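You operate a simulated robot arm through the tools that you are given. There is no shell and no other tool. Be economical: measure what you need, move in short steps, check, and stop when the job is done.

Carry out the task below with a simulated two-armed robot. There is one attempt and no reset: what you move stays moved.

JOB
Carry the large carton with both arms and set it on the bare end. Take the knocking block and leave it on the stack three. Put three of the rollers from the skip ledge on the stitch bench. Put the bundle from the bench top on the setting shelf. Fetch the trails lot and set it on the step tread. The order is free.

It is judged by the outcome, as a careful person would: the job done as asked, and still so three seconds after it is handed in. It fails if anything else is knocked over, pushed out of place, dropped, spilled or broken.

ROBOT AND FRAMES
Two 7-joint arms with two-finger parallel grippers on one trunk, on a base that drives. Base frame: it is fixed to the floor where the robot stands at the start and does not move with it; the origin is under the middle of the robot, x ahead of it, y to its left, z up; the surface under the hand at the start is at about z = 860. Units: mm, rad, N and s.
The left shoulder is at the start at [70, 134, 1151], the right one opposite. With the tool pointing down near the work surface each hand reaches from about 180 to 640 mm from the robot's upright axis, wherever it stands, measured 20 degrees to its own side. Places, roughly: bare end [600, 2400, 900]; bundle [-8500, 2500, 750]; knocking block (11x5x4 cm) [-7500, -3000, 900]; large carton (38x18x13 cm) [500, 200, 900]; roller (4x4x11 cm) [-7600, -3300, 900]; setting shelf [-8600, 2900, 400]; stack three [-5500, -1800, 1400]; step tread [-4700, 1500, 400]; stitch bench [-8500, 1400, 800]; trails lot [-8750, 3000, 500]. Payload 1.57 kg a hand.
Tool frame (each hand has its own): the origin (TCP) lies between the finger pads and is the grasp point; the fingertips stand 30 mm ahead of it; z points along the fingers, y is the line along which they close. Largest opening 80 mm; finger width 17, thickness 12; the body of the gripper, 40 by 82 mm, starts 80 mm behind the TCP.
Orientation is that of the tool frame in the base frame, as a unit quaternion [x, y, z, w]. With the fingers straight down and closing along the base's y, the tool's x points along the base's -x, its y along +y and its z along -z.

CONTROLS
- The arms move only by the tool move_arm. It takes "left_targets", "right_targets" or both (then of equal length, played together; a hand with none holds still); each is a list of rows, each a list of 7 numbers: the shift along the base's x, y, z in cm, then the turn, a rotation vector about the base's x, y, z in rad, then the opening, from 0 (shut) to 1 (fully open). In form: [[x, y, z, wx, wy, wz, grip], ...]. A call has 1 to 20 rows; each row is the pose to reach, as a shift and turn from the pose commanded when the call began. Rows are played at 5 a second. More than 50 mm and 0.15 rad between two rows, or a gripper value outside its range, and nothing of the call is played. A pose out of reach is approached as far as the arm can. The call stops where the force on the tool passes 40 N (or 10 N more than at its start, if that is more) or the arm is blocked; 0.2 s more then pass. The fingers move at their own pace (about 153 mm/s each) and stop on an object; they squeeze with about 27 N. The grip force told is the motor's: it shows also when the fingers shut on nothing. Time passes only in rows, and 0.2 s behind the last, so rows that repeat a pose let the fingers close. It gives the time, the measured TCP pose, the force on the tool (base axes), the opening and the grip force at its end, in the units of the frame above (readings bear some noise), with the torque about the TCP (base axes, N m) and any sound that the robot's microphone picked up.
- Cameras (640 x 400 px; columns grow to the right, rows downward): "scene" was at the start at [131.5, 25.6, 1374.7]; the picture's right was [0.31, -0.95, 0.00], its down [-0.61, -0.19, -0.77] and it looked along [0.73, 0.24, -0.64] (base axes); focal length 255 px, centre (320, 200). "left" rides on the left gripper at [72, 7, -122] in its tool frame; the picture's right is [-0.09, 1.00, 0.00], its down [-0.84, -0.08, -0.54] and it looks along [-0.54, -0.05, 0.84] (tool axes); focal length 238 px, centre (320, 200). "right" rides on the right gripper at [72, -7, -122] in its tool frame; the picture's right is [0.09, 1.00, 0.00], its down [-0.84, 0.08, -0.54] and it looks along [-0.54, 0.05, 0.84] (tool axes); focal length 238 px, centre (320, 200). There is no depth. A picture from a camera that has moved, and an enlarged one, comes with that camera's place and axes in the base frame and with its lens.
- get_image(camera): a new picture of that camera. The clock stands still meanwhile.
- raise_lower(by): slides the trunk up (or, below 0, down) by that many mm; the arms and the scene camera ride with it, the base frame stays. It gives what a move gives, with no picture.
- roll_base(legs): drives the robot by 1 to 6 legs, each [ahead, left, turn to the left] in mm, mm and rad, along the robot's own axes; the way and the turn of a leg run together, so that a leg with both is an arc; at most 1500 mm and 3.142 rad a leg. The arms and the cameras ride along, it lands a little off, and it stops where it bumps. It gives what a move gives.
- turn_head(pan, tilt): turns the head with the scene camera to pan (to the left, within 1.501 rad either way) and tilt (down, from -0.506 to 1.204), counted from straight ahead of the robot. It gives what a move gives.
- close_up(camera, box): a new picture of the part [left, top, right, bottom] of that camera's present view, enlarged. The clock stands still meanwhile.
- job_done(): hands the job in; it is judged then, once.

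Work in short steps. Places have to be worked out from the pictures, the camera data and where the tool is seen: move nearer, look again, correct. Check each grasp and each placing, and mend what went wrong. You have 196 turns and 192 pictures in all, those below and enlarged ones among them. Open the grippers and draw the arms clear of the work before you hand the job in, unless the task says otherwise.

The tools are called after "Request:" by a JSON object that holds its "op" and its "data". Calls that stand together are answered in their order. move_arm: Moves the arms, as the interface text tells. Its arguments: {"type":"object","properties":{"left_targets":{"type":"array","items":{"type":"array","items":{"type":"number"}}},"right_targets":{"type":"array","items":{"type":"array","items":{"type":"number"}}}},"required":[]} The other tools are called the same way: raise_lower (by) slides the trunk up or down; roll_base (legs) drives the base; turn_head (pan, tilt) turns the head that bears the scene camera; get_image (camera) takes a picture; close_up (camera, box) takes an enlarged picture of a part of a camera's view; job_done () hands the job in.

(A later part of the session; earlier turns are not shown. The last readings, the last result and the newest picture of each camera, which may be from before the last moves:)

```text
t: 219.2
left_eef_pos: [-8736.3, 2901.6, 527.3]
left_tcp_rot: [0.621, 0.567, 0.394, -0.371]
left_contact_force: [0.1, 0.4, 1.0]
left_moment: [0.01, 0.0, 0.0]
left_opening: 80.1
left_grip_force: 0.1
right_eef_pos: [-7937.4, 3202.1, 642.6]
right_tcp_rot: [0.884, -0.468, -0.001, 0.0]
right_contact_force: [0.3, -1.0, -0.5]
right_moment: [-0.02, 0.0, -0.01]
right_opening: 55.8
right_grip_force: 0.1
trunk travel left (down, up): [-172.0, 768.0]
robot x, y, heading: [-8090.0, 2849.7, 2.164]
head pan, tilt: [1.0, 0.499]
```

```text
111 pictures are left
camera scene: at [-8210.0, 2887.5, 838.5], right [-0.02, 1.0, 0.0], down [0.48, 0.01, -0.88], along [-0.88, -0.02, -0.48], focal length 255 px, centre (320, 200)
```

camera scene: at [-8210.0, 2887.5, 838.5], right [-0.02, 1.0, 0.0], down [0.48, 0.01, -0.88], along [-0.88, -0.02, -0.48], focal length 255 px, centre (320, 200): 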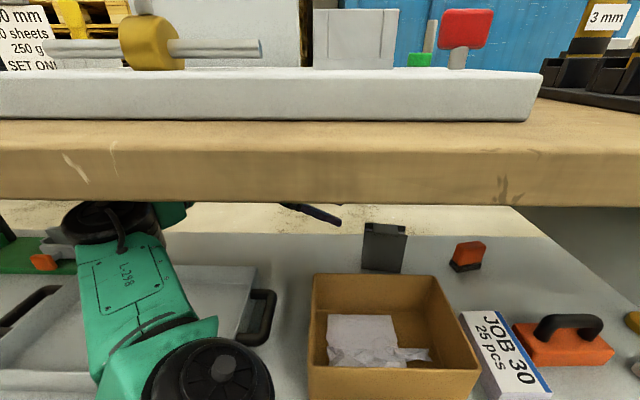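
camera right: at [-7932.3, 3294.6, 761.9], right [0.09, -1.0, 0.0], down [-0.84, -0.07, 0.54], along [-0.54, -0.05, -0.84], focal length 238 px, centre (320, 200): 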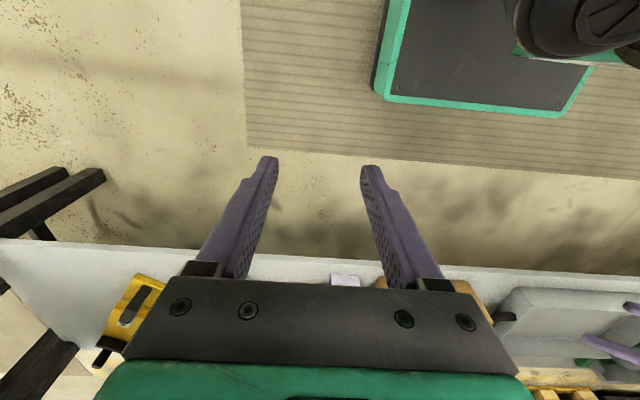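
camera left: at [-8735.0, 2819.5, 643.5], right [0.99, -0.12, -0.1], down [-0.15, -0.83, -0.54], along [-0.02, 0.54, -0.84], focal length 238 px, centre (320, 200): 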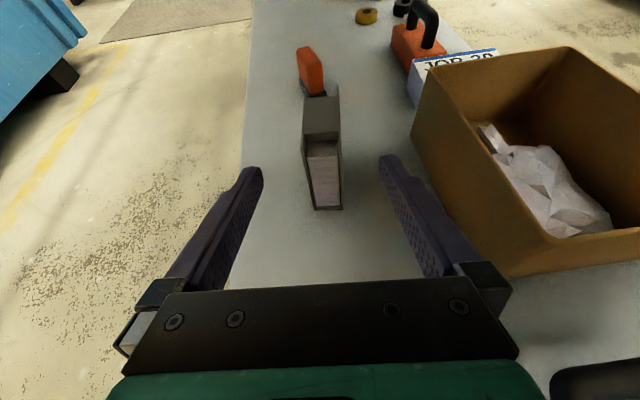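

The lot is centred between the fingers. I advance onto it (TCP to about (-8726, 3022, 440)), close and check.

Request:
{"op": "move_arm", "data": {"left_targets": [[0.3, 3, -2.2, 0, 0, -0.02, 1], [0.5, 6, -4.4, 0, 0, -0.04, 1], [0.8, 9, -6.6, 0, 0, -0.05, 1], [1, 12, -8.7, 0, 0, -0.05, 1], [1, 12, -8.7, 0, 0, -0.05, 1]]}}

Request:
{"op": "get_image", "data": {"camera": "left"}}

```text
t: 220.4
left_eef_pos: [-8729.6, 3022.1, 438.1]
left_tcp_rot: [0.635, 0.552, 0.403, -0.36]
left_contact_force: [0.6, -0.1, 0.5]
left_moment: [0.03, -0.01, 0.0]
left_opening: 80.1
left_grip_force: 0.1
right_eef_pos: [-7937.8, 3202.4, 640.0]
right_tcp_rot: [0.883, -0.469, -0.001, 0.001]
right_contact_force: [0.0, 0.1, -0.1]
right_moment: [0.0, 0.0, 0.01]
right_opening: 55.8
right_grip_force: 0.1
trunk travel left (down, up): [-172.0, 768.0]
robot x, y, heading: [-8089.4, 2848.5, 2.168]
head pan, tilt: [1.0, 0.499]
```

```text
110 pictures are left
camera left: at [-8731.3, 2940.1, 554.5], right [0.98, -0.17, -0.1], down [-0.19, -0.82, -0.54], along [0.01, 0.54, -0.84], focal length 238 px, centre (320, 200)
```

left: 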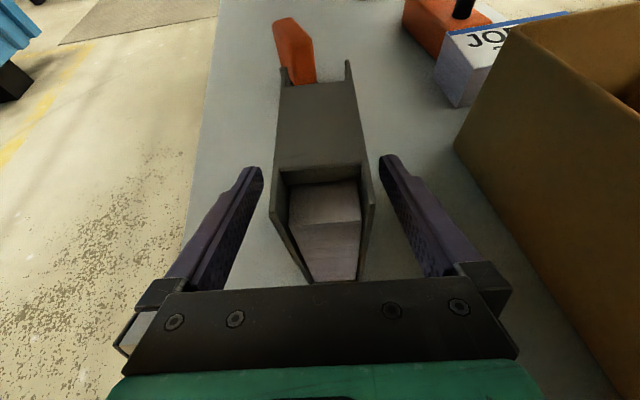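

Request:
{"op": "move_arm", "data": {"left_targets": [[0, 0, 0, 0, 0, 0, 0.2], [0, 0, 0, 0, 0, 0, 0.2], [0, 0, 0, 0, 0, 0, 0.2], [0, 0, 1.5, 0, 0, 0, 0.2], [0, 0, 3, 0, 0, 0, 0.2], [0, 0, 3, 0, 0, 0, 0.2]]}}

Request:
{"op": "get_image", "data": {"camera": "left"}}

Request:
{"op": "get_image", "data": {"camera": "scene"}}

```text
t: 221.8
left_eef_pos: [-8726.4, 3021.9, 469.8]
left_tcp_rot: [0.635, 0.551, 0.404, -0.361]
left_contact_force: [-0.3, -0.2, -2.1]
left_moment: [-0.04, 0.03, 0.0]
left_opening: 40.0
left_grip_force: 27.1
right_eef_pos: [-7936.7, 3202.7, 641.3]
right_tcp_rot: [0.884, -0.468, -0.001, 0.001]
right_contact_force: [-0.5, -0.3, 0.1]
right_moment: [-0.02, 0.01, -0.02]
right_opening: 56.0
right_grip_force: 0.0
trunk travel left (down, up): [-172.0, 768.0]
robot x, y, heading: [-8088.4, 2849.1, 2.162]
head pan, tilt: [1.0, 0.499]
```

```text
109 pictures are left
camera left: at [-8730.6, 2939.7, 586.3], right [0.98, -0.17, -0.1], down [-0.19, -0.82, -0.54], along [0.01, 0.54, -0.84], focal length 238 px, centre (320, 200)
```

left: 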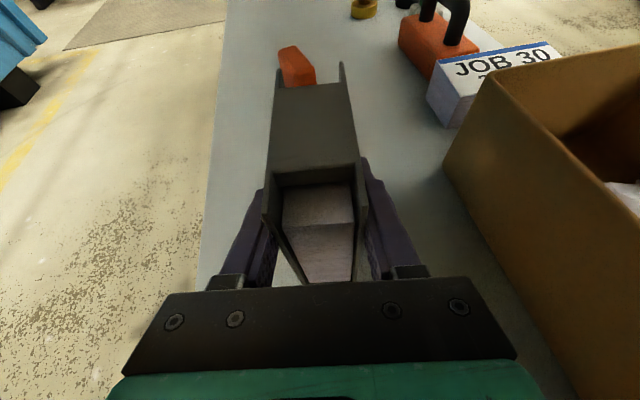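

```text
108 pictures are left
camera scene: at [-8210.0, 2887.7, 838.4], right [-0.02, 1.0, 0.0], down [0.48, 0.01, -0.88], along [-0.88, -0.02, -0.48], focal length 255 px, centre (320, 200)
```

scene: 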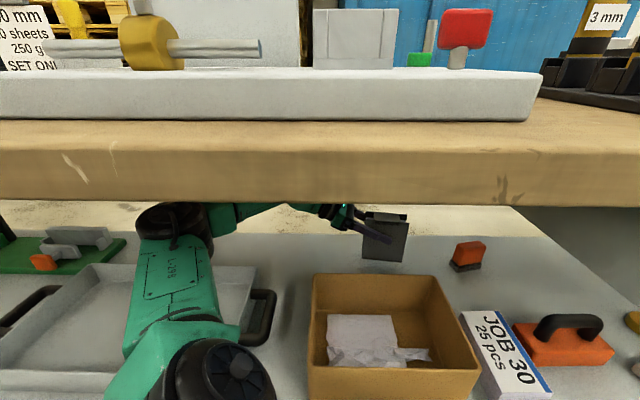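

The lot is held (40 mm). I lift it to clear the box rim (bottom about 490) while watching the arm under the bench.

Request:
{"op": "move_arm", "data": {"left_targets": [[0, 0, 2.5, 0, 0, 0, 0.2], [0, 0, 5, 0, 0, 0, 0.2], [0, 0, 7.5, 0, 0, 0, 0.2], [0, 0, 9.5, 0, 0, 0, 0.2], [0, 0, 9.5, 0, 0, 0, 0.2]]}}

Request:
{"op": "get_image", "data": {"camera": "left"}}

Request:
{"op": "get_image", "data": {"camera": "scene"}}

```text
t: 223.0
left_eef_pos: [-8728.1, 3023.0, 564.4]
left_tcp_rot: [0.635, 0.551, 0.404, -0.361]
left_contact_force: [0.1, -0.3, -1.1]
left_moment: [-0.07, -0.01, -0.03]
left_opening: 39.9
left_grip_force: 27.2
right_eef_pos: [-7937.3, 3202.5, 639.9]
right_tcp_rot: [0.883, -0.469, -0.001, 0.001]
right_contact_force: [1.0, -0.5, 0.7]
right_moment: [0.0, 0.02, 0.01]
right_opening: 55.9
right_grip_force: 0.1
trunk travel left (down, up): [-172.0, 768.0]
robot x, y, heading: [-8087.2, 2850.3, 2.165]
head pan, tilt: [1.0, 0.499]
```

```text
107 pictures are left
camera left: at [-8729.8, 2940.6, 681.4], right [0.98, -0.17, -0.1], down [-0.19, -0.82, -0.54], along [0.01, 0.54, -0.84], focal length 238 px, centre (320, 200)
```

left: 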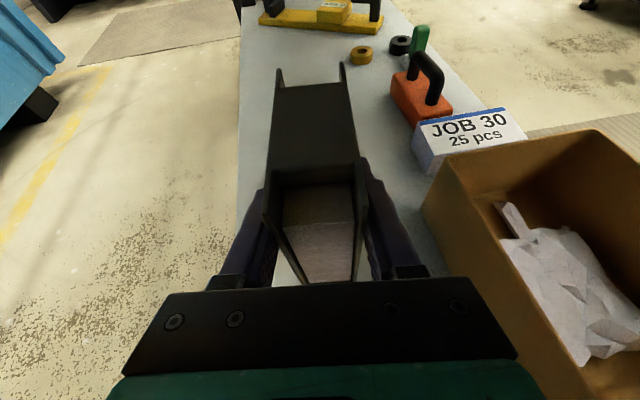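

```text
106 pictures are left
camera scene: at [-8210.0, 2887.7, 838.4], right [-0.02, 1.0, 0.0], down [0.48, 0.01, -0.88], along [-0.88, -0.02, -0.48], focal length 255 px, centre (320, 200)
```

scene: 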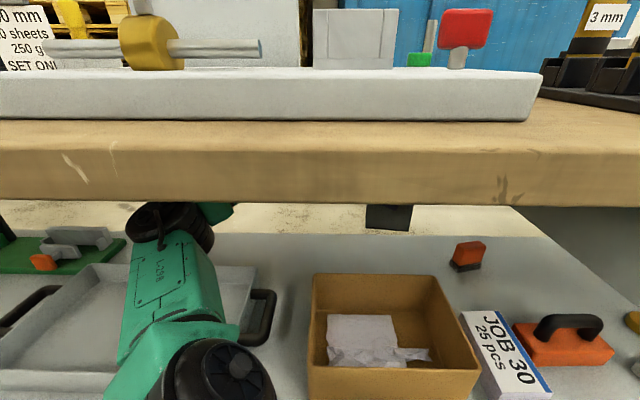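

The lot's bottom is about 126 mm above the shelf, the box rim about 105–114. I back straight out (+x), checking halfway.

Request:
{"op": "roll_base", "data": {"legs": [[-84, -124, 0]]}}

Request:
{"op": "get_image", "data": {"camera": "scene"}}

```text
t: 224.4
left_eef_pos: [-8579.6, 3022.3, 564.5]
left_tcp_rot: [0.633, 0.553, 0.402, -0.362]
left_contact_force: [0.5, -0.5, -2.3]
left_moment: [-0.03, 0.01, 0.01]
left_opening: 39.9
left_grip_force: 27.0
right_eef_pos: [-7788.6, 3205.9, 640.5]
right_tcp_rot: [0.884, -0.467, -0.001, 0.002]
right_contact_force: [-0.5, 0.5, 0.1]
right_moment: [0.01, 0.0, 0.01]
right_opening: 56.1
right_grip_force: 0.1
trunk travel left (down, up): [-172.0, 768.0]
robot x, y, heading: [-7943.0, 2851.0, 2.167]
head pan, tilt: [1.0, 0.499]
```

```text
105 pictures are left
camera scene: at [-8061.2, 2889.7, 838.5], right [-0.03, 1.0, 0.0], down [0.48, 0.01, -0.88], along [-0.88, -0.03, -0.48], focal length 255 px, centre (320, 200)
```

scene: 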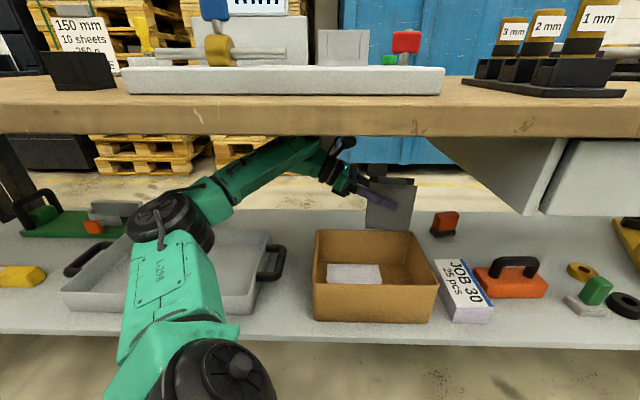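

Clearance over the rim is slim while the forearm top is at about 705; I raise 2 cm more, then drive out the rest.

Request:
{"op": "move_arm", "data": {"left_targets": [[0, 0, 1, 0, 0, 0, 0.2], [0, 0, 2.2, 0, 0, 0, 0.2]]}}

Request:
{"op": "roll_base", "data": {"legs": [[-195, -290, 0]]}}

Request:
{"op": "get_image", "data": {"camera": "scene"}}

```text
t: 225.0
left_eef_pos: [-8579.7, 3023.4, 585.9]
left_tcp_rot: [0.634, 0.553, 0.402, -0.361]
left_contact_force: [-0.3, 0.2, -2.2]
left_moment: [-0.04, -0.01, 0.03]
left_opening: 40.0
left_grip_force: 26.6
right_eef_pos: [-7788.4, 3206.0, 641.3]
right_tcp_rot: [0.884, -0.467, -0.001, 0.0]
right_contact_force: [-0.6, 0.0, 0.8]
right_moment: [-0.01, -0.03, 0.0]
right_opening: 56.0
right_grip_force: 0.1
trunk travel left (down, up): [-172.0, 768.0]
robot x, y, heading: [-7940.9, 2850.5, 2.168]
head pan, tilt: [1.0, 0.499]
```

```text
t: 227.2
left_eef_pos: [-8229.2, 3028.1, 585.9]
left_tcp_rot: [0.633, 0.553, 0.402, -0.362]
left_contact_force: [0.5, 0.2, -1.9]
left_moment: [-0.03, 0.02, -0.01]
left_opening: 40.1
left_grip_force: 27.2
right_eef_pos: [-7438.6, 3213.3, 640.4]
right_tcp_rot: [0.885, -0.466, -0.002, 0.001]
right_contact_force: [-0.2, 0.6, -0.4]
right_moment: [0.01, 0.01, 0.04]
right_opening: 55.7
right_grip_force: 0.1
trunk travel left (down, up): [-172.0, 768.0]
robot x, y, heading: [-7588.1, 2861.1, 2.173]
head pan, tilt: [1.0, 0.499]
```

```text
104 pictures are left
camera scene: at [-7710.0, 2896.5, 838.5], right [-0.03, 1.0, 0.0], down [0.48, 0.01, -0.88], along [-0.88, -0.03, -0.48], focal length 255 px, centre (320, 200)
```

scene: 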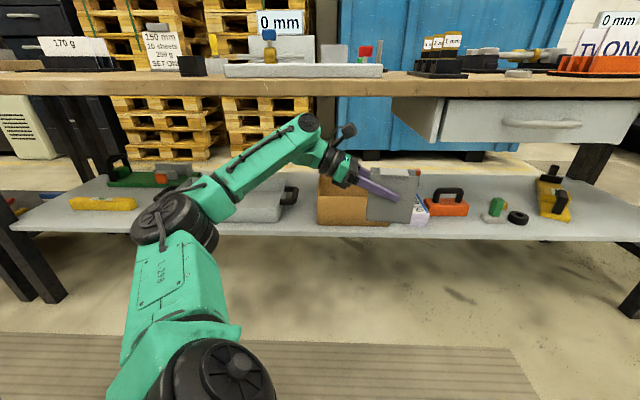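

The lot is out and everything on the shelf still stands. I tuck the arm in front, raise the trunk for a better view, and turn to head back along the north corridor to the step.

Request:
{"op": "move_arm", "data": {"left_targets": [[3.5, 2.8, 0, 0, 0, 0, 0.2], [7, 5.6, 0, 0, 0, 0, 0.2], [10.5, 8.4, 0, 0, 0, 0, 0.2], [14, 11.2, 0, 0, 0, 0, 0.2], [17.5, 14, 0, 0, 0, 0, 0.2], [21, 16.8, 0, 0, 0, 0, 0.2], [24.8, 19.5, 0, 0, 0, 0, 0.2], [24.8, 19.5, 0, 0, 0, 0, 0.2]]}}

Request:
{"op": "raise_lower", "data": {"by": 350}}

Request:
{"op": "turn_head", "data": {"pan": 0.0, "tilt": 0.5}}

Request:
{"op": "get_image", "data": {"camera": "scene"}}

```text
t: 229.1
left_eef_pos: [-7978.8, 3226.2, 584.9]
left_tcp_rot: [0.633, 0.553, 0.403, -0.361]
left_contact_force: [-0.1, 0.6, -1.5]
left_moment: [-0.04, -0.03, 0.01]
left_opening: 40.0
left_grip_force: 26.5
right_eef_pos: [-7438.7, 3213.1, 640.7]
right_tcp_rot: [0.885, -0.465, -0.002, 0.002]
right_contact_force: [-0.2, -0.5, 0.1]
right_moment: [0.03, 0.04, -0.01]
right_opening: 55.9
right_grip_force: 0.1
trunk travel left (down, up): [-172.0, 768.0]
robot x, y, heading: [-7589.2, 2857.8, 2.178]
head pan, tilt: [1.0, 0.499]
```

```text
t: 232.5
left_eef_pos: [-7979.6, 3226.3, 934.5]
left_tcp_rot: [0.633, 0.554, 0.402, -0.362]
left_contact_force: [1.2, -0.6, -2.6]
left_moment: [-0.05, -0.01, 0.02]
left_opening: 40.0
left_grip_force: 27.1
right_eef_pos: [-7439.0, 3214.1, 991.5]
right_tcp_rot: [0.885, -0.466, -0.002, 0.002]
right_contact_force: [-0.3, -0.6, 0.5]
right_moment: [0.01, 0.02, -0.02]
right_opening: 56.1
right_grip_force: 0.0
trunk travel left (down, up): [-522.0, 418.0]
robot x, y, heading: [-7587.7, 2860.9, 2.17]
head pan, tilt: [1.0, 0.499]
```

```text
t: 233.7
left_eef_pos: [-7979.2, 3224.5, 936.1]
left_tcp_rot: [0.633, 0.554, 0.402, -0.362]
left_contact_force: [0.7, 0.7, -2.2]
left_moment: [-0.05, -0.01, 0.02]
left_opening: 39.9
left_grip_force: 27.0
right_eef_pos: [-7439.1, 3213.3, 990.9]
right_tcp_rot: [0.885, -0.466, -0.002, 0.001]
right_contact_force: [-0.1, -0.2, 0.1]
right_moment: [-0.01, 0.01, 0.0]
right_opening: 55.6
right_grip_force: 0.1
trunk travel left (down, up): [-522.0, 418.0]
robot x, y, heading: [-7594.0, 2860.6, 2.173]
head pan, tilt: [0.0, 0.499]
```

```text
103 pictures are left
camera scene: at [-7670.8, 2974.5, 1188.4], right [0.82, 0.57, 0.0], down [0.27, -0.39, -0.88], along [-0.5, 0.72, -0.48], focal length 255 px, centre (320, 200)
```

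scene: 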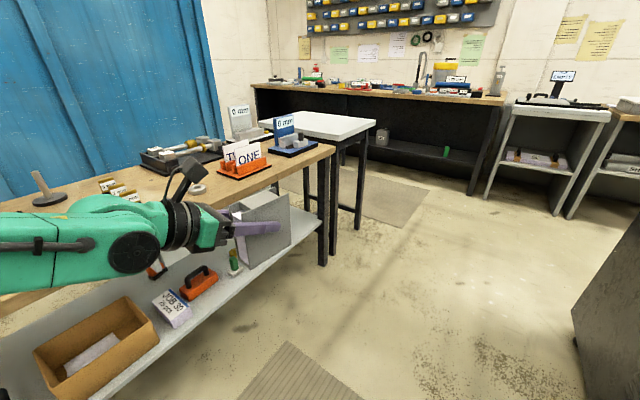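

The way north is clear, with the machine's corner at about (-7060, 4210). I turn north, drive, and turn east into the corridor.

Request:
{"op": "roll_base", "data": {"legs": [[0, 0, -0.603], [1450, 0, 0], [680, 0, 0], [0, 0, -1.57]]}}

Request:
{"op": "get_image", "data": {"camera": "scene"}}

```text
t: 236.8
left_eef_pos: [-7701.8, 3432.5, 936.6]
left_tcp_rot: [0.769, 0.34, 0.491, -0.228]
left_contact_force: [0.0, -0.4, -2.7]
left_moment: [0.02, 0.02, 0.01]
left_opening: 39.8
left_grip_force: 27.0
right_eef_pos: [-7264.0, 3113.1, 992.7]
right_tcp_rot: [-0.706, 0.708, 0.003, 0.003]
right_contact_force: [-0.5, -1.1, 1.0]
right_moment: [0.0, -0.07, 0.01]
right_opening: 56.2
right_grip_force: 0.1
trunk travel left (down, up): [-522.0, 418.0]
robot x, y, heading: [-7592.0, 2913.5, 1.568]
head pan, tilt: [0.0, 0.499]
stopped in leg 2: the robot was blocked; the commanded pose is now the measured one
```

```text
102 pictures are left
camera scene: at [-7589.9, 3048.2, 1189.3], right [1.0, 0.0, 0.0], down [0.0, -0.47, -0.88], along [0.0, 0.88, -0.47], focal length 255 px, centre (320, 200)
```

scene: 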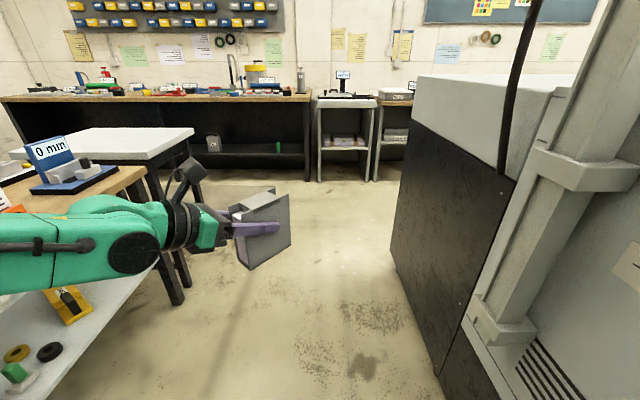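

The right hand touched the machine's post on the east side. I back 60 mm, shift 220 mm left, and go on north.

Request:
{"op": "roll_base", "data": {"legs": [[-60, 0, 0], [0, 230, 0], [1400, 0, 0], [680, 0, 0]]}}

Request:
{"op": "get_image", "data": {"camera": "scene"}}

```text
t: 249.0
left_eef_pos: [-7927.5, 5436.4, 933.6]
left_tcp_rot: [0.771, 0.338, 0.492, -0.224]
left_contact_force: [0.2, 0.3, -3.2]
left_moment: [-0.04, 0.0, 0.02]
left_opening: 39.8
left_grip_force: 26.8
right_eef_pos: [-7491.1, 5115.9, 991.0]
right_tcp_rot: [-0.704, 0.71, 0.001, 0.002]
right_contact_force: [-0.7, 0.3, -0.7]
right_moment: [0.02, 0.01, -0.03]
right_opening: 56.1
right_grip_force: 0.0
trunk travel left (down, up): [-522.0, 418.0]
robot x, y, heading: [-7821.1, 4914.0, 1.563]
head pan, tilt: [0.0, 0.499]
```

```text
101 pictures are left
camera scene: at [-7817.0, 5053.4, 1188.4], right [1.0, -0.01, 0.0], down [0.0, -0.48, -0.88], along [0.01, 0.88, -0.48], focal length 255 px, centre (320, 200)
```

scene: 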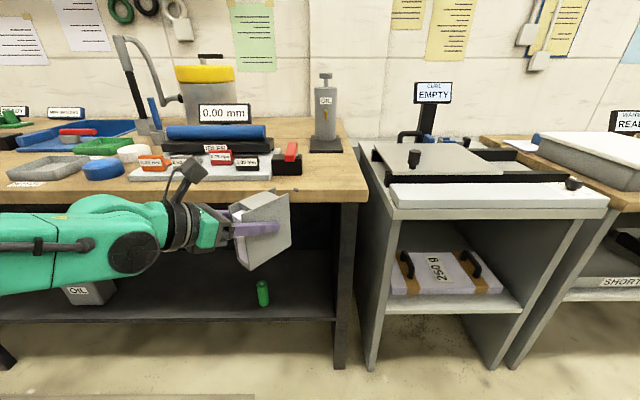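

I turn right (east) here; the sweep of the held lot stays about 150 mm short of the bench.

Request:
{"op": "roll_base", "data": {"legs": [[-40, 0, 0], [0, 0, -1.563], [0, 150, 0]]}}

Request:
{"op": "get_image", "data": {"camera": "scene"}}

```text
t: 254.7
left_eef_pos: [-7293.7, 5124.1, 934.3]
left_tcp_rot: [0.784, -0.307, 0.506, 0.19]
left_contact_force: [-0.4, 1.2, -2.5]
left_moment: [0.0, 0.04, 0.02]
left_opening: 39.6
left_grip_force: 27.0
right_eef_pos: [-7613.5, 4688.7, 991.3]
right_tcp_rot: [0.006, 1.0, -0.001, 0.001]
right_contact_force: [0.1, -0.2, -0.1]
right_moment: [0.0, -0.04, -0.04]
right_opening: 56.3
right_grip_force: 0.0
trunk travel left (down, up): [-522.0, 418.0]
robot x, y, heading: [-7815.9, 5017.9, -0.013]
head pan, tilt: [0.0, 0.499]
```

```text
100 pictures are left
camera scene: at [-7675.5, 5014.6, 1188.4], right [-0.01, -1.0, 0.0], down [-0.48, 0.0, -0.88], along [0.88, -0.01, -0.48], focal length 255 px, centre (320, 200)
```

scene: 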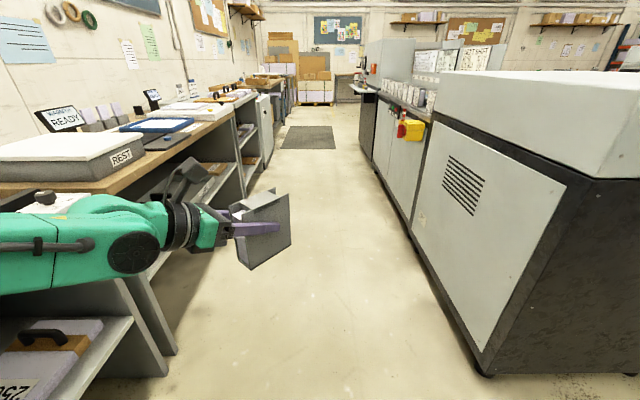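

Corridor spans y 4305–5700 here. I drive east in two stages.

Request:
{"op": "roll_base", "data": {"legs": [[0, 20, 0.013], [1450, 0, 0], [1000, 0, 0]]}}

Request:
{"op": "get_image", "data": {"camera": "scene"}}

```text
t: 267.1
left_eef_pos: [-4843.7, 5229.1, 933.6]
left_tcp_rot: [0.792, -0.282, 0.512, 0.175]
left_contact_force: [-0.1, -0.5, -3.0]
left_moment: [0.02, 0.01, -0.03]
left_opening: 39.9
left_grip_force: 27.4
right_eef_pos: [-5137.4, 4776.0, 991.2]
right_tcp_rot: [-0.026, 1.0, 0.001, 0.002]
right_contact_force: [0.1, -0.5, 0.3]
right_moment: [-0.01, 0.05, 0.0]
right_opening: 56.4
right_grip_force: 0.0
trunk travel left (down, up): [-522.0, 418.0]
robot x, y, heading: [-5358.8, 5088.2, 0.053]
head pan, tilt: [0.0, 0.499]
```

```text
99 pictures are left
camera scene: at [-5218.1, 5096.9, 1188.4], right [0.05, -1.0, 0.0], down [-0.48, -0.02, -0.88], along [0.88, 0.05, -0.48], focal length 255 px, centre (320, 200)
```

scene: 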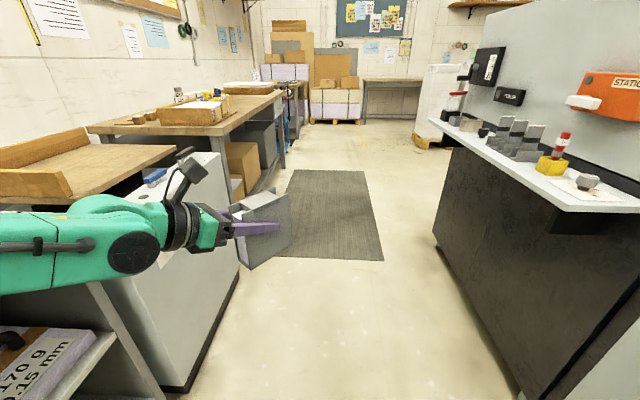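

I correct the small heading drift and drive on to x ≈ -3000.

Request:
{"op": "roll_base", "data": {"legs": [[0, -110, -0.055], [1450, 0, 0], [900, 0, 0]]}}

Request:
{"op": "turn_head", "data": {"pan": -1.2, "tilt": 0.45}}

Request:
{"op": "get_image", "data": {"camera": "scene"}}

```text
t: 279.6
left_eef_pos: [-2446.6, 5096.2, 933.9]
left_tcp_rot: [0.789, -0.293, 0.509, 0.181]
left_contact_force: [-0.8, 0.3, -2.3]
left_moment: [0.03, 0.0, 0.0]
left_opening: 40.1
left_grip_force: 27.2
right_eef_pos: [-2752.5, 4650.4, 990.6]
right_tcp_rot: [-0.013, 1.0, 0.0, 0.002]
right_contact_force: [0.3, -0.5, 0.0]
right_moment: [0.01, 0.01, -0.01]
right_opening: 56.1
right_grip_force: 0.0
trunk travel left (down, up): [-522.0, 418.0]
robot x, y, heading: [-2963.9, 4974.0, 0.021]
head pan, tilt: [0.0, 0.499]
```

```text
t: 281.0
left_eef_pos: [-2446.2, 5096.3, 934.0]
left_tcp_rot: [0.789, -0.292, 0.51, 0.181]
left_contact_force: [1.0, 0.2, -2.7]
left_moment: [0.01, -0.01, -0.02]
left_opening: 39.9
left_grip_force: 26.5
right_eef_pos: [-2751.5, 4650.5, 990.3]
right_tcp_rot: [-0.011, 1.0, 0.0, 0.002]
right_contact_force: [0.1, 1.0, -0.2]
right_moment: [0.0, -0.02, -0.03]
right_opening: 56.1
right_grip_force: 0.0
trunk travel left (down, up): [-522.0, 418.0]
robot x, y, heading: [-2963.6, 4970.2, 0.018]
head pan, tilt: [-1.201, 0.45]
```

```text
98 pictures are left
camera scene: at [-2880.1, 4887.0, 1192.9], right [-0.92, -0.38, 0.0], down [-0.17, 0.4, -0.9], along [0.35, -0.83, -0.44], focal length 255 px, centre (320, 200)
```

scene: 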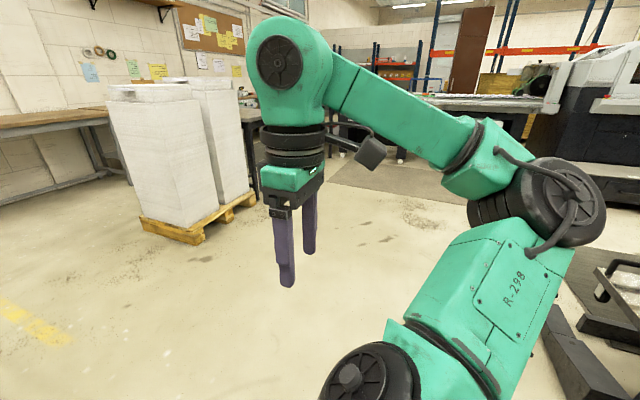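

I turn to face south and drive down toward the step area.

Request:
{"op": "roll_base", "data": {"legs": [[0, 0, -1.589], [1450, 0, 0], [1150, 0, 0]]}}

Request:
{"op": "turn_head", "data": {"pan": -1.1, "tilt": 0.5}}

Request:
{"op": "get_image", "data": {"camera": "scene"}}

```text
t: 297.7
left_eef_pos: [-2746.7, 1822.4, 934.3]
left_tcp_rot: [-0.364, 0.759, -0.24, -0.484]
left_contact_force: [0.6, -0.1, -3.5]
left_moment: [0.05, -0.02, 0.01]
left_opening: 39.9
left_grip_force: 27.0
right_eef_pos: [-3203.3, 2112.8, 991.7]
right_tcp_rot: [0.686, 0.728, -0.001, 0.001]
right_contact_force: [1.0, 0.6, 0.2]
right_moment: [0.02, -0.01, 0.0]
right_opening: 55.9
right_grip_force: 0.1
trunk travel left (down, up): [-522.0, 418.0]
robot x, y, heading: [-2892.7, 2338.2, -1.514]
head pan, tilt: [-1.201, 0.45]
```

```text
t: 298.4
left_eef_pos: [-2745.6, 1822.2, 935.0]
left_tcp_rot: [-0.364, 0.759, -0.239, -0.484]
left_contact_force: [0.2, -0.2, -2.5]
left_moment: [-0.03, -0.03, 0.01]
left_opening: 39.9
left_grip_force: 26.7
right_eef_pos: [-3202.1, 2112.8, 991.6]
right_tcp_rot: [0.686, 0.728, -0.001, 0.001]
right_contact_force: [0.4, -0.4, 0.5]
right_moment: [-0.01, -0.02, 0.01]
right_opening: 55.8
right_grip_force: 0.0
trunk travel left (down, up): [-522.0, 418.0]
robot x, y, heading: [-2887.8, 2338.5, -1.508]
head pan, tilt: [-1.1, 0.499]
```

```text
97 pictures are left
camera scene: at [-2965.3, 2240.6, 1188.5], right [-0.51, 0.86, 0.0], down [0.41, 0.24, -0.88], along [-0.76, -0.44, -0.48], focal length 255 px, centre (320, 200)
```

scene: 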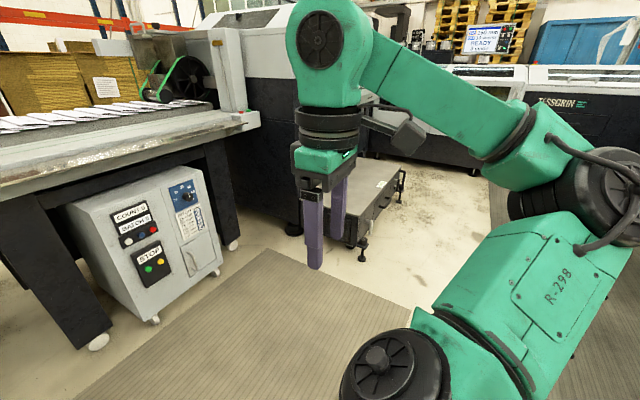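

The right side is open (machine face at y ≈ 3300). I straighten and strafe west alongside the step.

Request:
{"op": "roll_base", "data": {"legs": [[0, 0, -0.06], [0, -1450, 0], [0, -180, 0]]}}

Request:
{"op": "turn_head", "data": {"pan": 0.0, "tilt": 0.8}}

Request:
{"op": "get_image", "data": {"camera": "scene"}}

```text
t: 307.0
left_eef_pos: [-4402.2, 1864.8, 934.3]
left_tcp_rot: [-0.319, 0.779, -0.211, -0.496]
left_contact_force: [0.9, 1.0, -1.5]
left_moment: [0.01, -0.03, -0.03]
left_opening: 39.8
left_grip_force: 27.2
right_eef_pos: [-4820.6, 2207.9, 991.5]
right_tcp_rot: [0.728, 0.686, -0.002, 0.002]
right_contact_force: [-0.4, 0.2, -0.2]
right_moment: [-0.03, 0.0, -0.03]
right_opening: 56.2
right_grip_force: 0.0
trunk travel left (down, up): [-522.0, 418.0]
robot x, y, heading: [-4481.4, 2396.3, -1.625]
head pan, tilt: [-1.1, 0.499]
```

```text
t: 308.3
left_eef_pos: [-4401.0, 1864.9, 934.8]
left_tcp_rot: [-0.318, 0.779, -0.21, -0.497]
left_contact_force: [-0.5, 0.7, -2.5]
left_moment: [0.04, -0.04, -0.01]
left_opening: 39.8
left_grip_force: 27.0
right_eef_pos: [-4820.8, 2207.2, 991.2]
right_tcp_rot: [0.728, 0.686, -0.001, 0.001]
right_contact_force: [-0.3, 0.5, -0.5]
right_moment: [0.0, -0.01, 0.03]
right_opening: 56.1
right_grip_force: 0.0
trunk travel left (down, up): [-522.0, 418.0]
robot x, y, heading: [-4486.2, 2390.0, -1.631]
head pan, tilt: [0.0, 0.799]
```

```text
96 pictures are left
camera scene: at [-4491.0, 2261.8, 1162.5], right [-1.0, 0.06, 0.0], down [0.04, 0.72, -0.7], along [-0.04, -0.7, -0.72], focal length 255 px, centre (320, 200)
```

scene: 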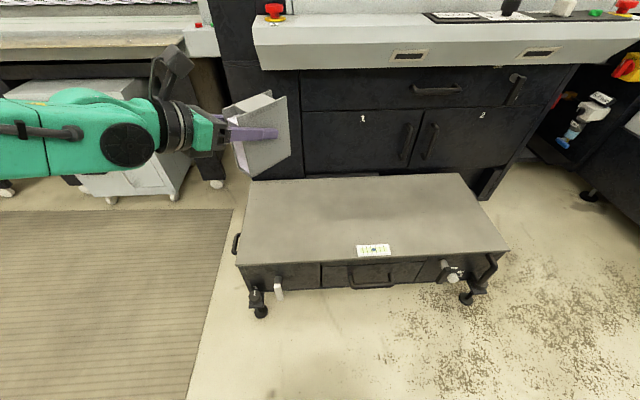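

The step tread spans about x -5175..-4241, y 1385..1808, z ≈ 400, empty. I move so the lot comes over its middle, then lower.

Request:
{"op": "roll_base", "data": {"legs": [[195, -205, 0.06]]}}

Request:
{"op": "raise_lower", "data": {"by": -380}}

Request:
{"op": "turn_head", "data": {"pan": 0.1, "tilt": 0.6}}

Request:
{"op": "get_image", "data": {"camera": "scene"}}

Request:
{"op": "get_image", "data": {"camera": "left"}}

```text
t: 310.2
left_eef_pos: [-4580.9, 1688.5, 933.8]
left_tcp_rot: [-0.341, 0.77, -0.225, -0.49]
left_contact_force: [0.6, -0.1, -2.5]
left_moment: [0.06, -0.03, 0.0]
left_opening: 40.1
left_grip_force: 27.0
right_eef_pos: [-5020.1, 2005.7, 990.2]
right_tcp_rot: [0.708, 0.706, -0.001, 0.001]
right_contact_force: [0.0, 0.5, 0.3]
right_moment: [0.04, 0.0, -0.02]
right_opening: 55.8
right_grip_force: 0.0
trunk travel left (down, up): [-522.0, 418.0]
robot x, y, heading: [-4692.2, 2208.9, -1.57]
head pan, tilt: [0.0, 0.799]
```

```text
t: 313.9
left_eef_pos: [-4580.6, 1688.4, 554.7]
left_tcp_rot: [-0.341, 0.77, -0.225, -0.491]
left_contact_force: [0.0, 0.2, -2.1]
left_moment: [0.03, -0.01, -0.02]
left_opening: 40.0
left_grip_force: 27.3
right_eef_pos: [-5018.5, 2006.3, 612.4]
right_tcp_rot: [0.708, 0.706, -0.001, 0.001]
right_contact_force: [0.2, 0.2, 0.7]
right_moment: [0.03, 0.02, 0.02]
right_opening: 55.8
right_grip_force: 0.1
trunk travel left (down, up): [-142.0, 798.0]
robot x, y, heading: [-4691.8, 2213.2, -1.571]
head pan, tilt: [0.0, 0.799]
```

```text
t: 314.6
left_eef_pos: [-4581.0, 1688.8, 554.3]
left_tcp_rot: [-0.341, 0.77, -0.225, -0.491]
left_contact_force: [0.4, -0.3, -2.9]
left_moment: [0.01, 0.02, -0.02]
left_opening: 40.0
left_grip_force: 26.7
right_eef_pos: [-5018.4, 2005.9, 611.3]
right_tcp_rot: [0.708, 0.707, -0.001, 0.001]
right_contact_force: [0.1, -0.5, -0.3]
right_moment: [0.0, 0.0, 0.01]
right_opening: 56.1
right_grip_force: 0.0
trunk travel left (down, up): [-142.0, 798.0]
robot x, y, heading: [-4692.4, 2209.7, -1.572]
head pan, tilt: [0.099, 0.6]
```

```text
95 pictures are left
camera scene: at [-4683.9, 2072.4, 799.3], right [-1.0, -0.1, 0.0], down [-0.06, 0.56, -0.82], along [0.08, -0.82, -0.57], focal length 255 px, centre (320, 200)
```

scene: 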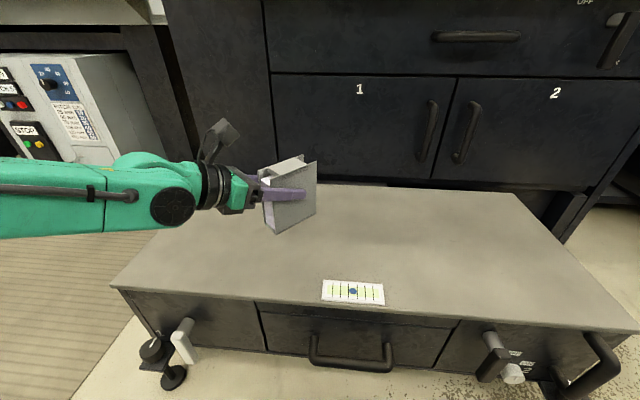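

```text
94 pictures are left
camera left: at [-4532.2, 1753.5, 670.6], right [-0.72, 0.69, -0.1], down [0.62, 0.57, -0.53], along [-0.31, -0.44, -0.84], focal length 238 px, centre (320, 200)
```

left: 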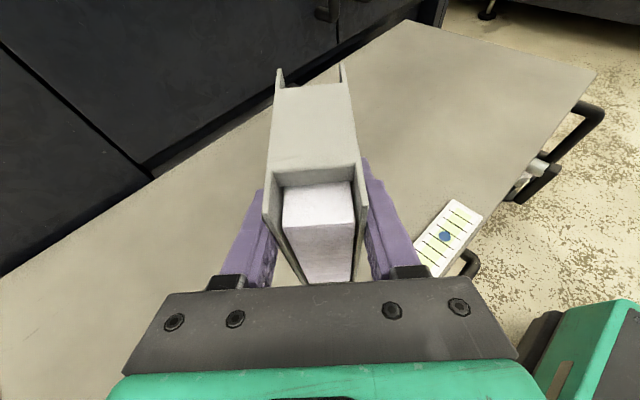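

The lot hangs above the tread. I lower it with the arm, slowly near z = 470.

Request:
{"op": "move_arm", "data": {"left_targets": [[0, 0, -2.5, 0, 0, 0, 0.2], [0, 0, -5, 0, 0, 0, 0.2], [0, 0, -7, 0, 0, 0, 0.2], [0, 0, -7, 0, 0, 0, 0.2]]}}

Request:
{"op": "close_up", "data": {"camera": "scene", "box": [200, 100, 400, 280]}}

```text
t: 315.6
left_eef_pos: [-4580.7, 1688.3, 483.6]
left_tcp_rot: [-0.341, 0.77, -0.225, -0.49]
left_contact_force: [0.2, 0.1, -3.4]
left_moment: [0.04, -0.03, -0.02]
left_opening: 39.9
left_grip_force: 26.9
right_eef_pos: [-5018.2, 2005.8, 611.1]
right_tcp_rot: [0.708, 0.706, -0.001, 0.001]
right_contact_force: [-0.2, -0.4, -1.0]
right_moment: [-0.01, 0.01, -0.02]
right_opening: 56.1
right_grip_force: 0.0
trunk travel left (down, up): [-142.0, 798.0]
robot x, y, heading: [-4692.6, 2213.1, -1.58]
head pan, tilt: [0.099, 0.6]
```

```text
2.22 times, centred on (300, 190) of scene
camera zoom: at [-4683.8, 2072.3, 799.3], right [-1.0, -0.1, 0.0], down [-0.06, 0.56, -0.82], along [0.08, -0.82, -0.57], focal length 567 px, centre (364, 222)
```

zoom: 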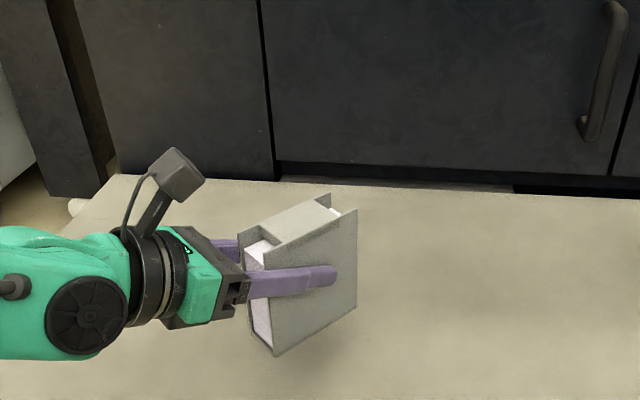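

Request:
{"op": "move_arm", "data": {"left_targets": [[0, 0, -0.5, 0, 0, 0, 0.2], [0, 0, -1, 0, 0, 0, 0.2], [0, 0, -1.3, 0, 0, 0, 0.2], [0, 0, -1.3, 0, 0, 0, 0.2]]}}

```text
t: 316.6
left_eef_pos: [-4580.7, 1687.9, 470.9]
left_tcp_rot: [-0.341, 0.77, -0.225, -0.49]
left_contact_force: [0.2, -0.3, -2.1]
left_moment: [0.05, -0.07, 0.01]
left_opening: 39.8
left_grip_force: 26.7
right_eef_pos: [-5017.4, 2006.2, 611.8]
right_tcp_rot: [0.708, 0.706, -0.001, 0.001]
right_contact_force: [-0.1, -1.0, 0.6]
right_moment: [-0.02, 0.0, -0.01]
right_opening: 56.1
right_grip_force: 0.1
trunk travel left (down, up): [-142.0, 798.0]
robot x, y, heading: [-4691.6, 2210.5, -1.573]
head pan, tilt: [0.099, 0.6]
```

Request:
{"op": "move_arm", "data": {"left_targets": [[0, 0, -0.3, 0, 0, 0, 0.2], [0, 0, -0.6, 0, 0, 0, 0.2], [0, 0, -0.9, 0, 0, 0, 0.2], [0, 0, -0.9, 0, 0, 0, 0.2]]}}

Request:
{"op": "close_up", "data": {"camera": "scene", "box": [200, 100, 400, 280]}}

```text
t: 317.6
left_eef_pos: [-4580.1, 1688.6, 462.3]
left_tcp_rot: [-0.341, 0.77, -0.225, -0.49]
left_contact_force: [0.2, -0.2, -1.4]
left_moment: [-0.01, 0.0, 0.01]
left_opening: 40.0
left_grip_force: 26.5
right_eef_pos: [-5018.2, 2006.6, 610.6]
right_tcp_rot: [0.708, 0.706, -0.001, 0.001]
right_contact_force: [0.9, -0.2, 0.2]
right_moment: [-0.03, -0.01, -0.02]
right_opening: 56.1
right_grip_force: 0.1
trunk travel left (down, up): [-142.0, 798.0]
robot x, y, heading: [-4693.9, 2210.2, -1.569]
head pan, tilt: [0.099, 0.6]
```

```text
2.22 times, centred on (300, 190) of scene
camera zoom: at [-4683.8, 2072.4, 799.3], right [-1.0, -0.1, 0.0], down [-0.06, 0.56, -0.82], along [0.08, -0.82, -0.57], focal length 567 px, centre (364, 222)
```

zoom: 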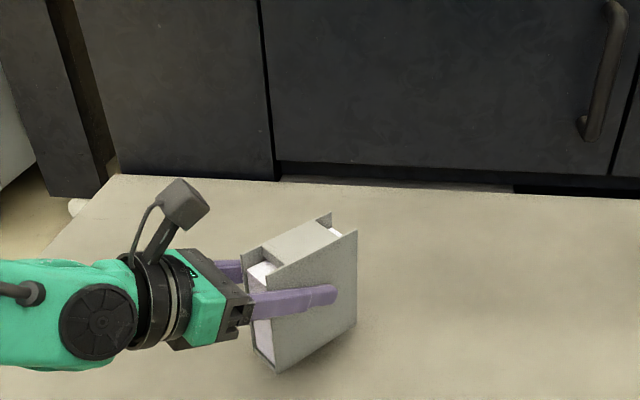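

Request:
{"op": "move_arm", "data": {"left_targets": [[0, 0, -0.3, 0, 0, 0, 0.2], [0, 0, -0.6, 0, 0, 0, 0.2], [0, 0, -0.9, 0, 0, 0, 0.2], [0, 0, -0.9, 0, 0, 0, 0.2]]}}

```text
t: 318.6
left_eef_pos: [-4580.6, 1688.0, 451.8]
left_tcp_rot: [-0.341, 0.769, -0.225, -0.491]
left_contact_force: [0.1, 0.2, -3.5]
left_moment: [-0.01, -0.06, -0.02]
left_opening: 39.8
left_grip_force: 26.7
right_eef_pos: [-5018.7, 2006.0, 611.8]
right_tcp_rot: [0.708, 0.707, -0.001, 0.001]
right_contact_force: [-0.9, -0.1, 1.0]
right_moment: [-0.01, 0.02, 0.01]
right_opening: 55.9
right_grip_force: 0.1
trunk travel left (down, up): [-142.0, 798.0]
robot x, y, heading: [-4693.8, 2207.9, -1.569]
head pan, tilt: [0.099, 0.6]
```

Request:
{"op": "move_arm", "data": {"left_targets": [[0, 0, -0.3, 0, 0, 0, 0.2], [0, 0, -0.6, 0, 0, 0, 0.2], [0, 0, -0.9, 0, 0, 0, 0.2], [0, 0, -0.9, 0, 0, 0, 0.2]]}}

Request:
{"op": "close_up", "data": {"camera": "scene", "box": [230, 150, 380, 290]}}

```text
t: 319.6
left_eef_pos: [-4579.8, 1686.7, 445.0]
left_tcp_rot: [-0.341, 0.769, -0.225, -0.491]
left_contact_force: [-0.2, -0.4, -3.2]
left_moment: [-0.01, -0.03, 0.0]
left_opening: 39.9
left_grip_force: 26.3
right_eef_pos: [-5019.2, 2005.9, 611.3]
right_tcp_rot: [0.708, 0.707, -0.002, 0.002]
right_contact_force: [0.7, 0.0, 0.6]
right_moment: [0.01, 0.01, 0.0]
right_opening: 56.4
right_grip_force: 0.0
trunk travel left (down, up): [-142.0, 798.0]
robot x, y, heading: [-4689.9, 2215.1, -1.574]
head pan, tilt: [0.099, 0.6]
```

```text
2.86 times, centred on (305, 220) of scene
camera zoom: at [-4683.8, 2072.4, 799.3], right [-1.0, -0.1, 0.0], down [-0.06, 0.56, -0.82], along [0.08, -0.82, -0.57], focal length 729 px, centre (363, 143)
```

zoom: 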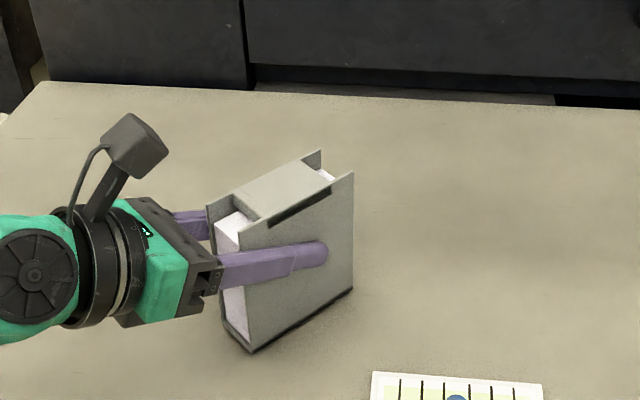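

Contact shadow is getting close. A few millimetres more.

Request:
{"op": "move_arm", "data": {"left_targets": [[0, 0, -0.2, 0, 0, 0, 0.2], [0, 0, -0.4, 0, 0, 0, 0.2], [0, 0, -0.6, 0, 0, 0, 0.2], [0, 0, -0.6, 0, 0, 0, 0.2]]}}

```text
t: 320.6
left_eef_pos: [-4581.0, 1688.0, 438.9]
left_tcp_rot: [-0.341, 0.769, -0.226, -0.491]
left_contact_force: [0.1, 0.3, 0.5]
left_moment: [-0.06, 0.18, 0.0]
left_opening: 39.8
left_grip_force: 27.2
right_eef_pos: [-5017.5, 2006.2, 610.3]
right_tcp_rot: [0.707, 0.707, -0.001, 0.001]
right_contact_force: [0.8, -0.3, 0.4]
right_moment: [-0.02, -0.02, 0.03]
right_opening: 56.0
right_grip_force: 0.1
trunk travel left (down, up): [-142.0, 798.0]
robot x, y, heading: [-4691.9, 2214.7, -1.573]
head pan, tilt: [0.099, 0.6]
```

Contact just began (force went from -3 to +0.5). I press 2 mm more, open, and draw back along the fingers.

Request:
{"op": "move_arm", "data": {"left_targets": [[0, 0, -0.2, 0, 0, 0, 0.2], [0, 0, -0.2, 0, 0, 0, 0.5], [0, 0, -0.2, 0, 0, 0, 0.9], [0, 0, -0.2, 0, 0, 0, 0.9], [1.8, 2.4, 1.5, 0, 0, 0, 0.9], [3.6, 4.8, 3, 0, 0, 0, 0.9], [5.4, 7.2, 4.5, 0, 0, 0, 0.9], [7.2, 9.6, 6, 0, 0, 0, 0.9]]}}

Request:
{"op": "get_image", "data": {"camera": "scene"}}

Request:
{"op": "get_image", "data": {"camera": "left"}}

```text
t: 322.4
left_eef_pos: [-4509.6, 1784.3, 500.4]
left_tcp_rot: [-0.341, 0.77, -0.224, -0.491]
left_contact_force: [-0.1, -0.1, 0.1]
left_moment: [0.0, -0.04, 0.01]
left_opening: 72.1
left_grip_force: 0.0
right_eef_pos: [-5018.7, 2005.4, 611.1]
right_tcp_rot: [0.707, 0.707, -0.002, 0.001]
right_contact_force: [-0.7, 0.2, 0.2]
right_moment: [0.0, -0.02, 0.0]
right_opening: 56.0
right_grip_force: 0.0
trunk travel left (down, up): [-142.0, 798.0]
robot x, y, heading: [-4690.0, 2210.9, -1.571]
head pan, tilt: [0.099, 0.6]
```

```text
90 pictures are left
camera scene: at [-4683.9, 2072.7, 799.4], right [-1.0, -0.1, 0.0], down [-0.05, 0.56, -0.83], along [0.08, -0.82, -0.56], focal length 255 px, centre (320, 200)
```

scene: 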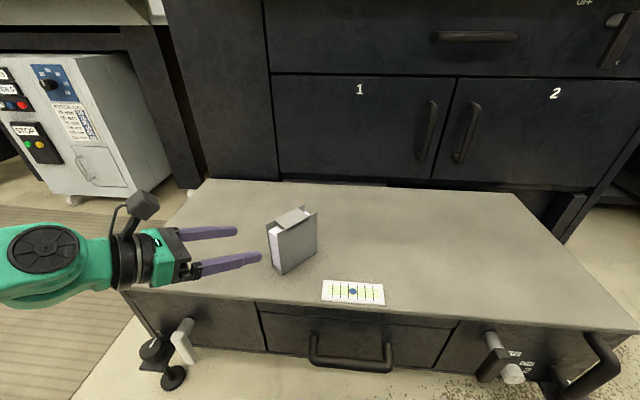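

```text
89 pictures are left
camera left: at [-4461.4, 1848.6, 616.5], right [-0.72, 0.69, -0.09], down [0.62, 0.57, -0.53], along [-0.32, -0.44, -0.84], focal length 238 px, centre (320, 200)
```

left: 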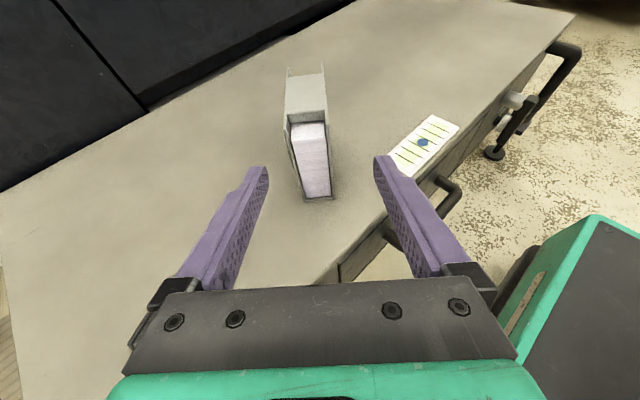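

The lot stands on the tread. I zoom once to look for a label on it.

Request:
{"op": "close_up", "data": {"camera": "scene", "box": [255, 195, 330, 285]}}

```text
4.44 times, centred on (292, 240) of scene
camera zoom: at [-4683.9, 2072.7, 799.4], right [-1.0, -0.1, 0.0], down [-0.05, 0.56, -0.83], along [0.08, -0.82, -0.56], focal length 1134 px, centre (442, 22)
```

zoom: 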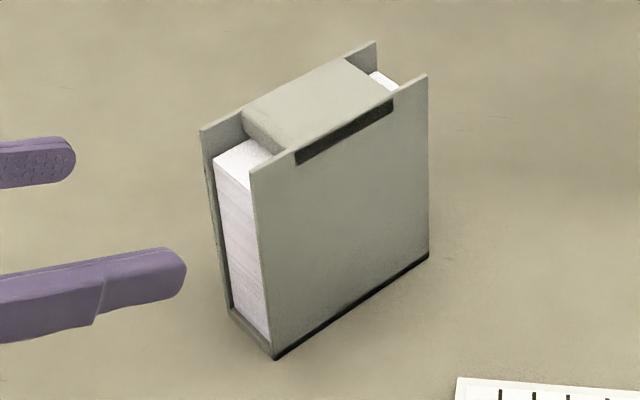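

No label, but its place matches the trails lot. Next: the rollers and the block, via the north corridor. I raise the trunk, move clear and drive back north.

Request:
{"op": "raise_lower", "data": {"by": 400}}

Request:
{"op": "roll_base", "data": {"legs": [[-60, 0, 0], [0, 1450, 0], [0, 230, 0]]}}

Request:
{"op": "roll_base", "data": {"legs": [[-1400, 0, 0], [-1300, 0, 0]]}}

```text
t: 326.3
left_eef_pos: [-4509.4, 1782.3, 900.4]
left_tcp_rot: [-0.34, 0.77, -0.224, -0.491]
left_contact_force: [0.3, 0.5, 0.2]
left_moment: [0.03, -0.02, -0.01]
left_opening: 71.9
left_grip_force: 0.0
right_eef_pos: [-5019.1, 2006.3, 1012.7]
right_tcp_rot: [0.708, 0.706, -0.001, 0.002]
right_contact_force: [-0.2, -0.1, -0.5]
right_moment: [-0.04, -0.02, -0.01]
right_opening: 56.1
right_grip_force: 0.0
trunk travel left (down, up): [-542.0, 398.0]
robot x, y, heading: [-4691.1, 2213.4, -1.571]
head pan, tilt: [0.099, 0.6]
```

```text
t: 335.2
left_eef_pos: [-2842.8, 1909.5, 901.0]
left_tcp_rot: [-0.364, 0.759, -0.24, -0.484]
left_contact_force: [0.1, 0.2, 0.4]
left_moment: [0.01, -0.01, 0.01]
left_opening: 71.8
left_grip_force: 0.0
right_eef_pos: [-3363.0, 2101.8, 1010.4]
right_tcp_rot: [0.687, 0.727, -0.001, 0.001]
right_contact_force: [0.0, 1.6, 0.6]
right_moment: [0.0, 0.04, 0.01]
right_opening: 56.0
right_grip_force: 0.0
trunk travel left (down, up): [-542.0, 398.0]
robot x, y, heading: [-3045.7, 2324.2, -1.517]
head pan, tilt: [0.099, 0.6]
```

```text
t: 348.4
left_eef_pos: [-3032.1, 4638.2, 900.8]
left_tcp_rot: [-0.383, 0.749, -0.252, -0.478]
left_contact_force: [0.3, -0.3, -0.5]
left_moment: [0.02, -0.02, -0.03]
left_opening: 72.1
left_grip_force: 0.2
right_eef_pos: [-3562.7, 4804.4, 1010.5]
right_tcp_rot: [0.668, 0.744, -0.001, 0.002]
right_contact_force: [0.1, 0.9, 0.0]
right_moment: [0.08, 0.01, -0.01]
right_opening: 55.6
right_grip_force: 0.1
trunk travel left (down, up): [-542.0, 398.0]
robot x, y, heading: [-3262.3, 5042.6, -1.464]
head pan, tilt: [0.099, 0.6]
```

Now turn to face west and look.

Request:
{"op": "roll_base", "data": {"legs": [[0, 0, -1.678]]}}

Request:
{"op": "turn_head", "data": {"pan": 0.0, "tilt": 0.5}}

Request:
{"op": "get_image", "data": {"camera": "scene"}}

```text
t: 352.9
left_eef_pos: [-3687.6, 4858.4, 901.4]
left_tcp_rot: [0.301, 0.786, 0.187, -0.507]
left_contact_force: [0.2, 0.1, 0.2]
left_moment: [0.0, -0.02, -0.02]
left_opening: 72.3
left_grip_force: 0.1
right_eef_pos: [-3467.1, 5368.5, 1010.7]
right_tcp_rot: [1.0, 0.001, -0.002, -0.001]
right_contact_force: [0.0, 0.4, -0.3]
right_moment: [0.03, -0.03, -0.01]
right_opening: 56.0
right_grip_force: 0.0
trunk travel left (down, up): [-542.0, 398.0]
robot x, y, heading: [-3262.6, 5043.1, -3.139]
head pan, tilt: [0.099, 0.6]
```

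```text
t: 353.6
left_eef_pos: [-3687.5, 4858.3, 900.4]
left_tcp_rot: [0.301, 0.787, 0.186, -0.506]
left_contact_force: [-0.2, -0.5, -0.5]
left_moment: [0.02, 0.02, -0.02]
left_opening: 72.1
left_grip_force: 0.1
right_eef_pos: [-3467.7, 5368.9, 1010.9]
right_tcp_rot: [1.0, 0.001, -0.002, 0.0]
right_contact_force: [-0.2, -0.6, 0.3]
right_moment: [0.0, 0.02, -0.02]
right_opening: 56.0
right_grip_force: 0.0
trunk travel left (down, up): [-542.0, 398.0]
robot x, y, heading: [-3262.3, 5042.6, -3.137]
head pan, tilt: [0.0, 0.499]
```

```text
87 pictures are left
camera scene: at [-3402.1, 5042.2, 1208.5], right [0.0, 1.0, 0.0], down [0.48, 0.0, -0.88], along [-0.88, 0.0, -0.48], focal length 255 px, centre (320, 200)
```

scene: 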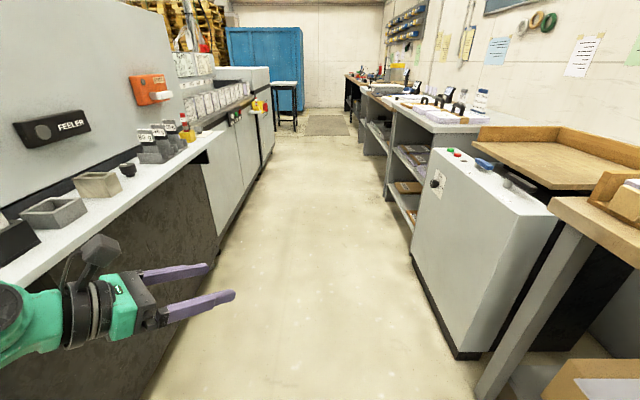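

The corridor is clear. I shift 40 mm to the right and drive west.

Request:
{"op": "roll_base", "data": {"legs": [[0, -40, 0], [1450, 0, 0], [900, 0, 0]]}}

Request:
{"op": "get_image", "data": {"camera": "scene"}}

```text
t: 365.8
left_eef_pos: [-6070.2, 4815.9, 900.2]
left_tcp_rot: [0.289, 0.79, 0.179, -0.51]
left_contact_force: [0.0, 0.4, -0.2]
left_moment: [0.02, -0.03, -0.01]
left_opening: 72.0
left_grip_force: 0.1
right_eef_pos: [-5866.6, 5331.5, 1010.5]
right_tcp_rot: [1.0, 0.017, -0.002, 0.001]
right_contact_force: [-0.2, 0.0, 0.0]
right_moment: [-0.02, 0.01, -0.02]
right_opening: 56.0
right_grip_force: 0.1
trunk travel left (down, up): [-542.0, 398.0]
robot x, y, heading: [-5650.4, 5013.4, -3.107]
head pan, tilt: [0.0, 0.499]
```

```text
86 pictures are left
camera scene: at [-5790.9, 5008.9, 1208.5], right [-0.03, 1.0, 0.0], down [0.48, 0.02, -0.88], along [-0.88, -0.03, -0.48], focal length 255 px, centre (320, 200)
```

scene: 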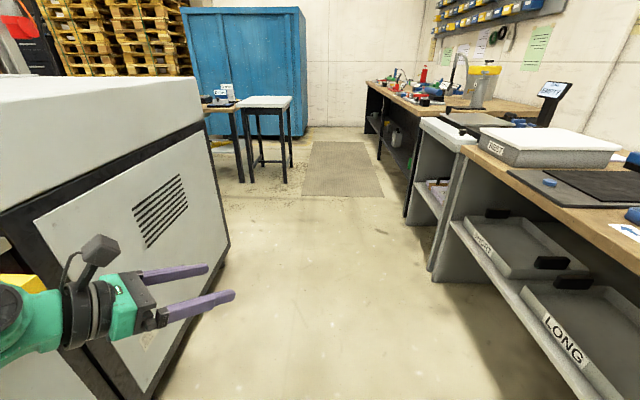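

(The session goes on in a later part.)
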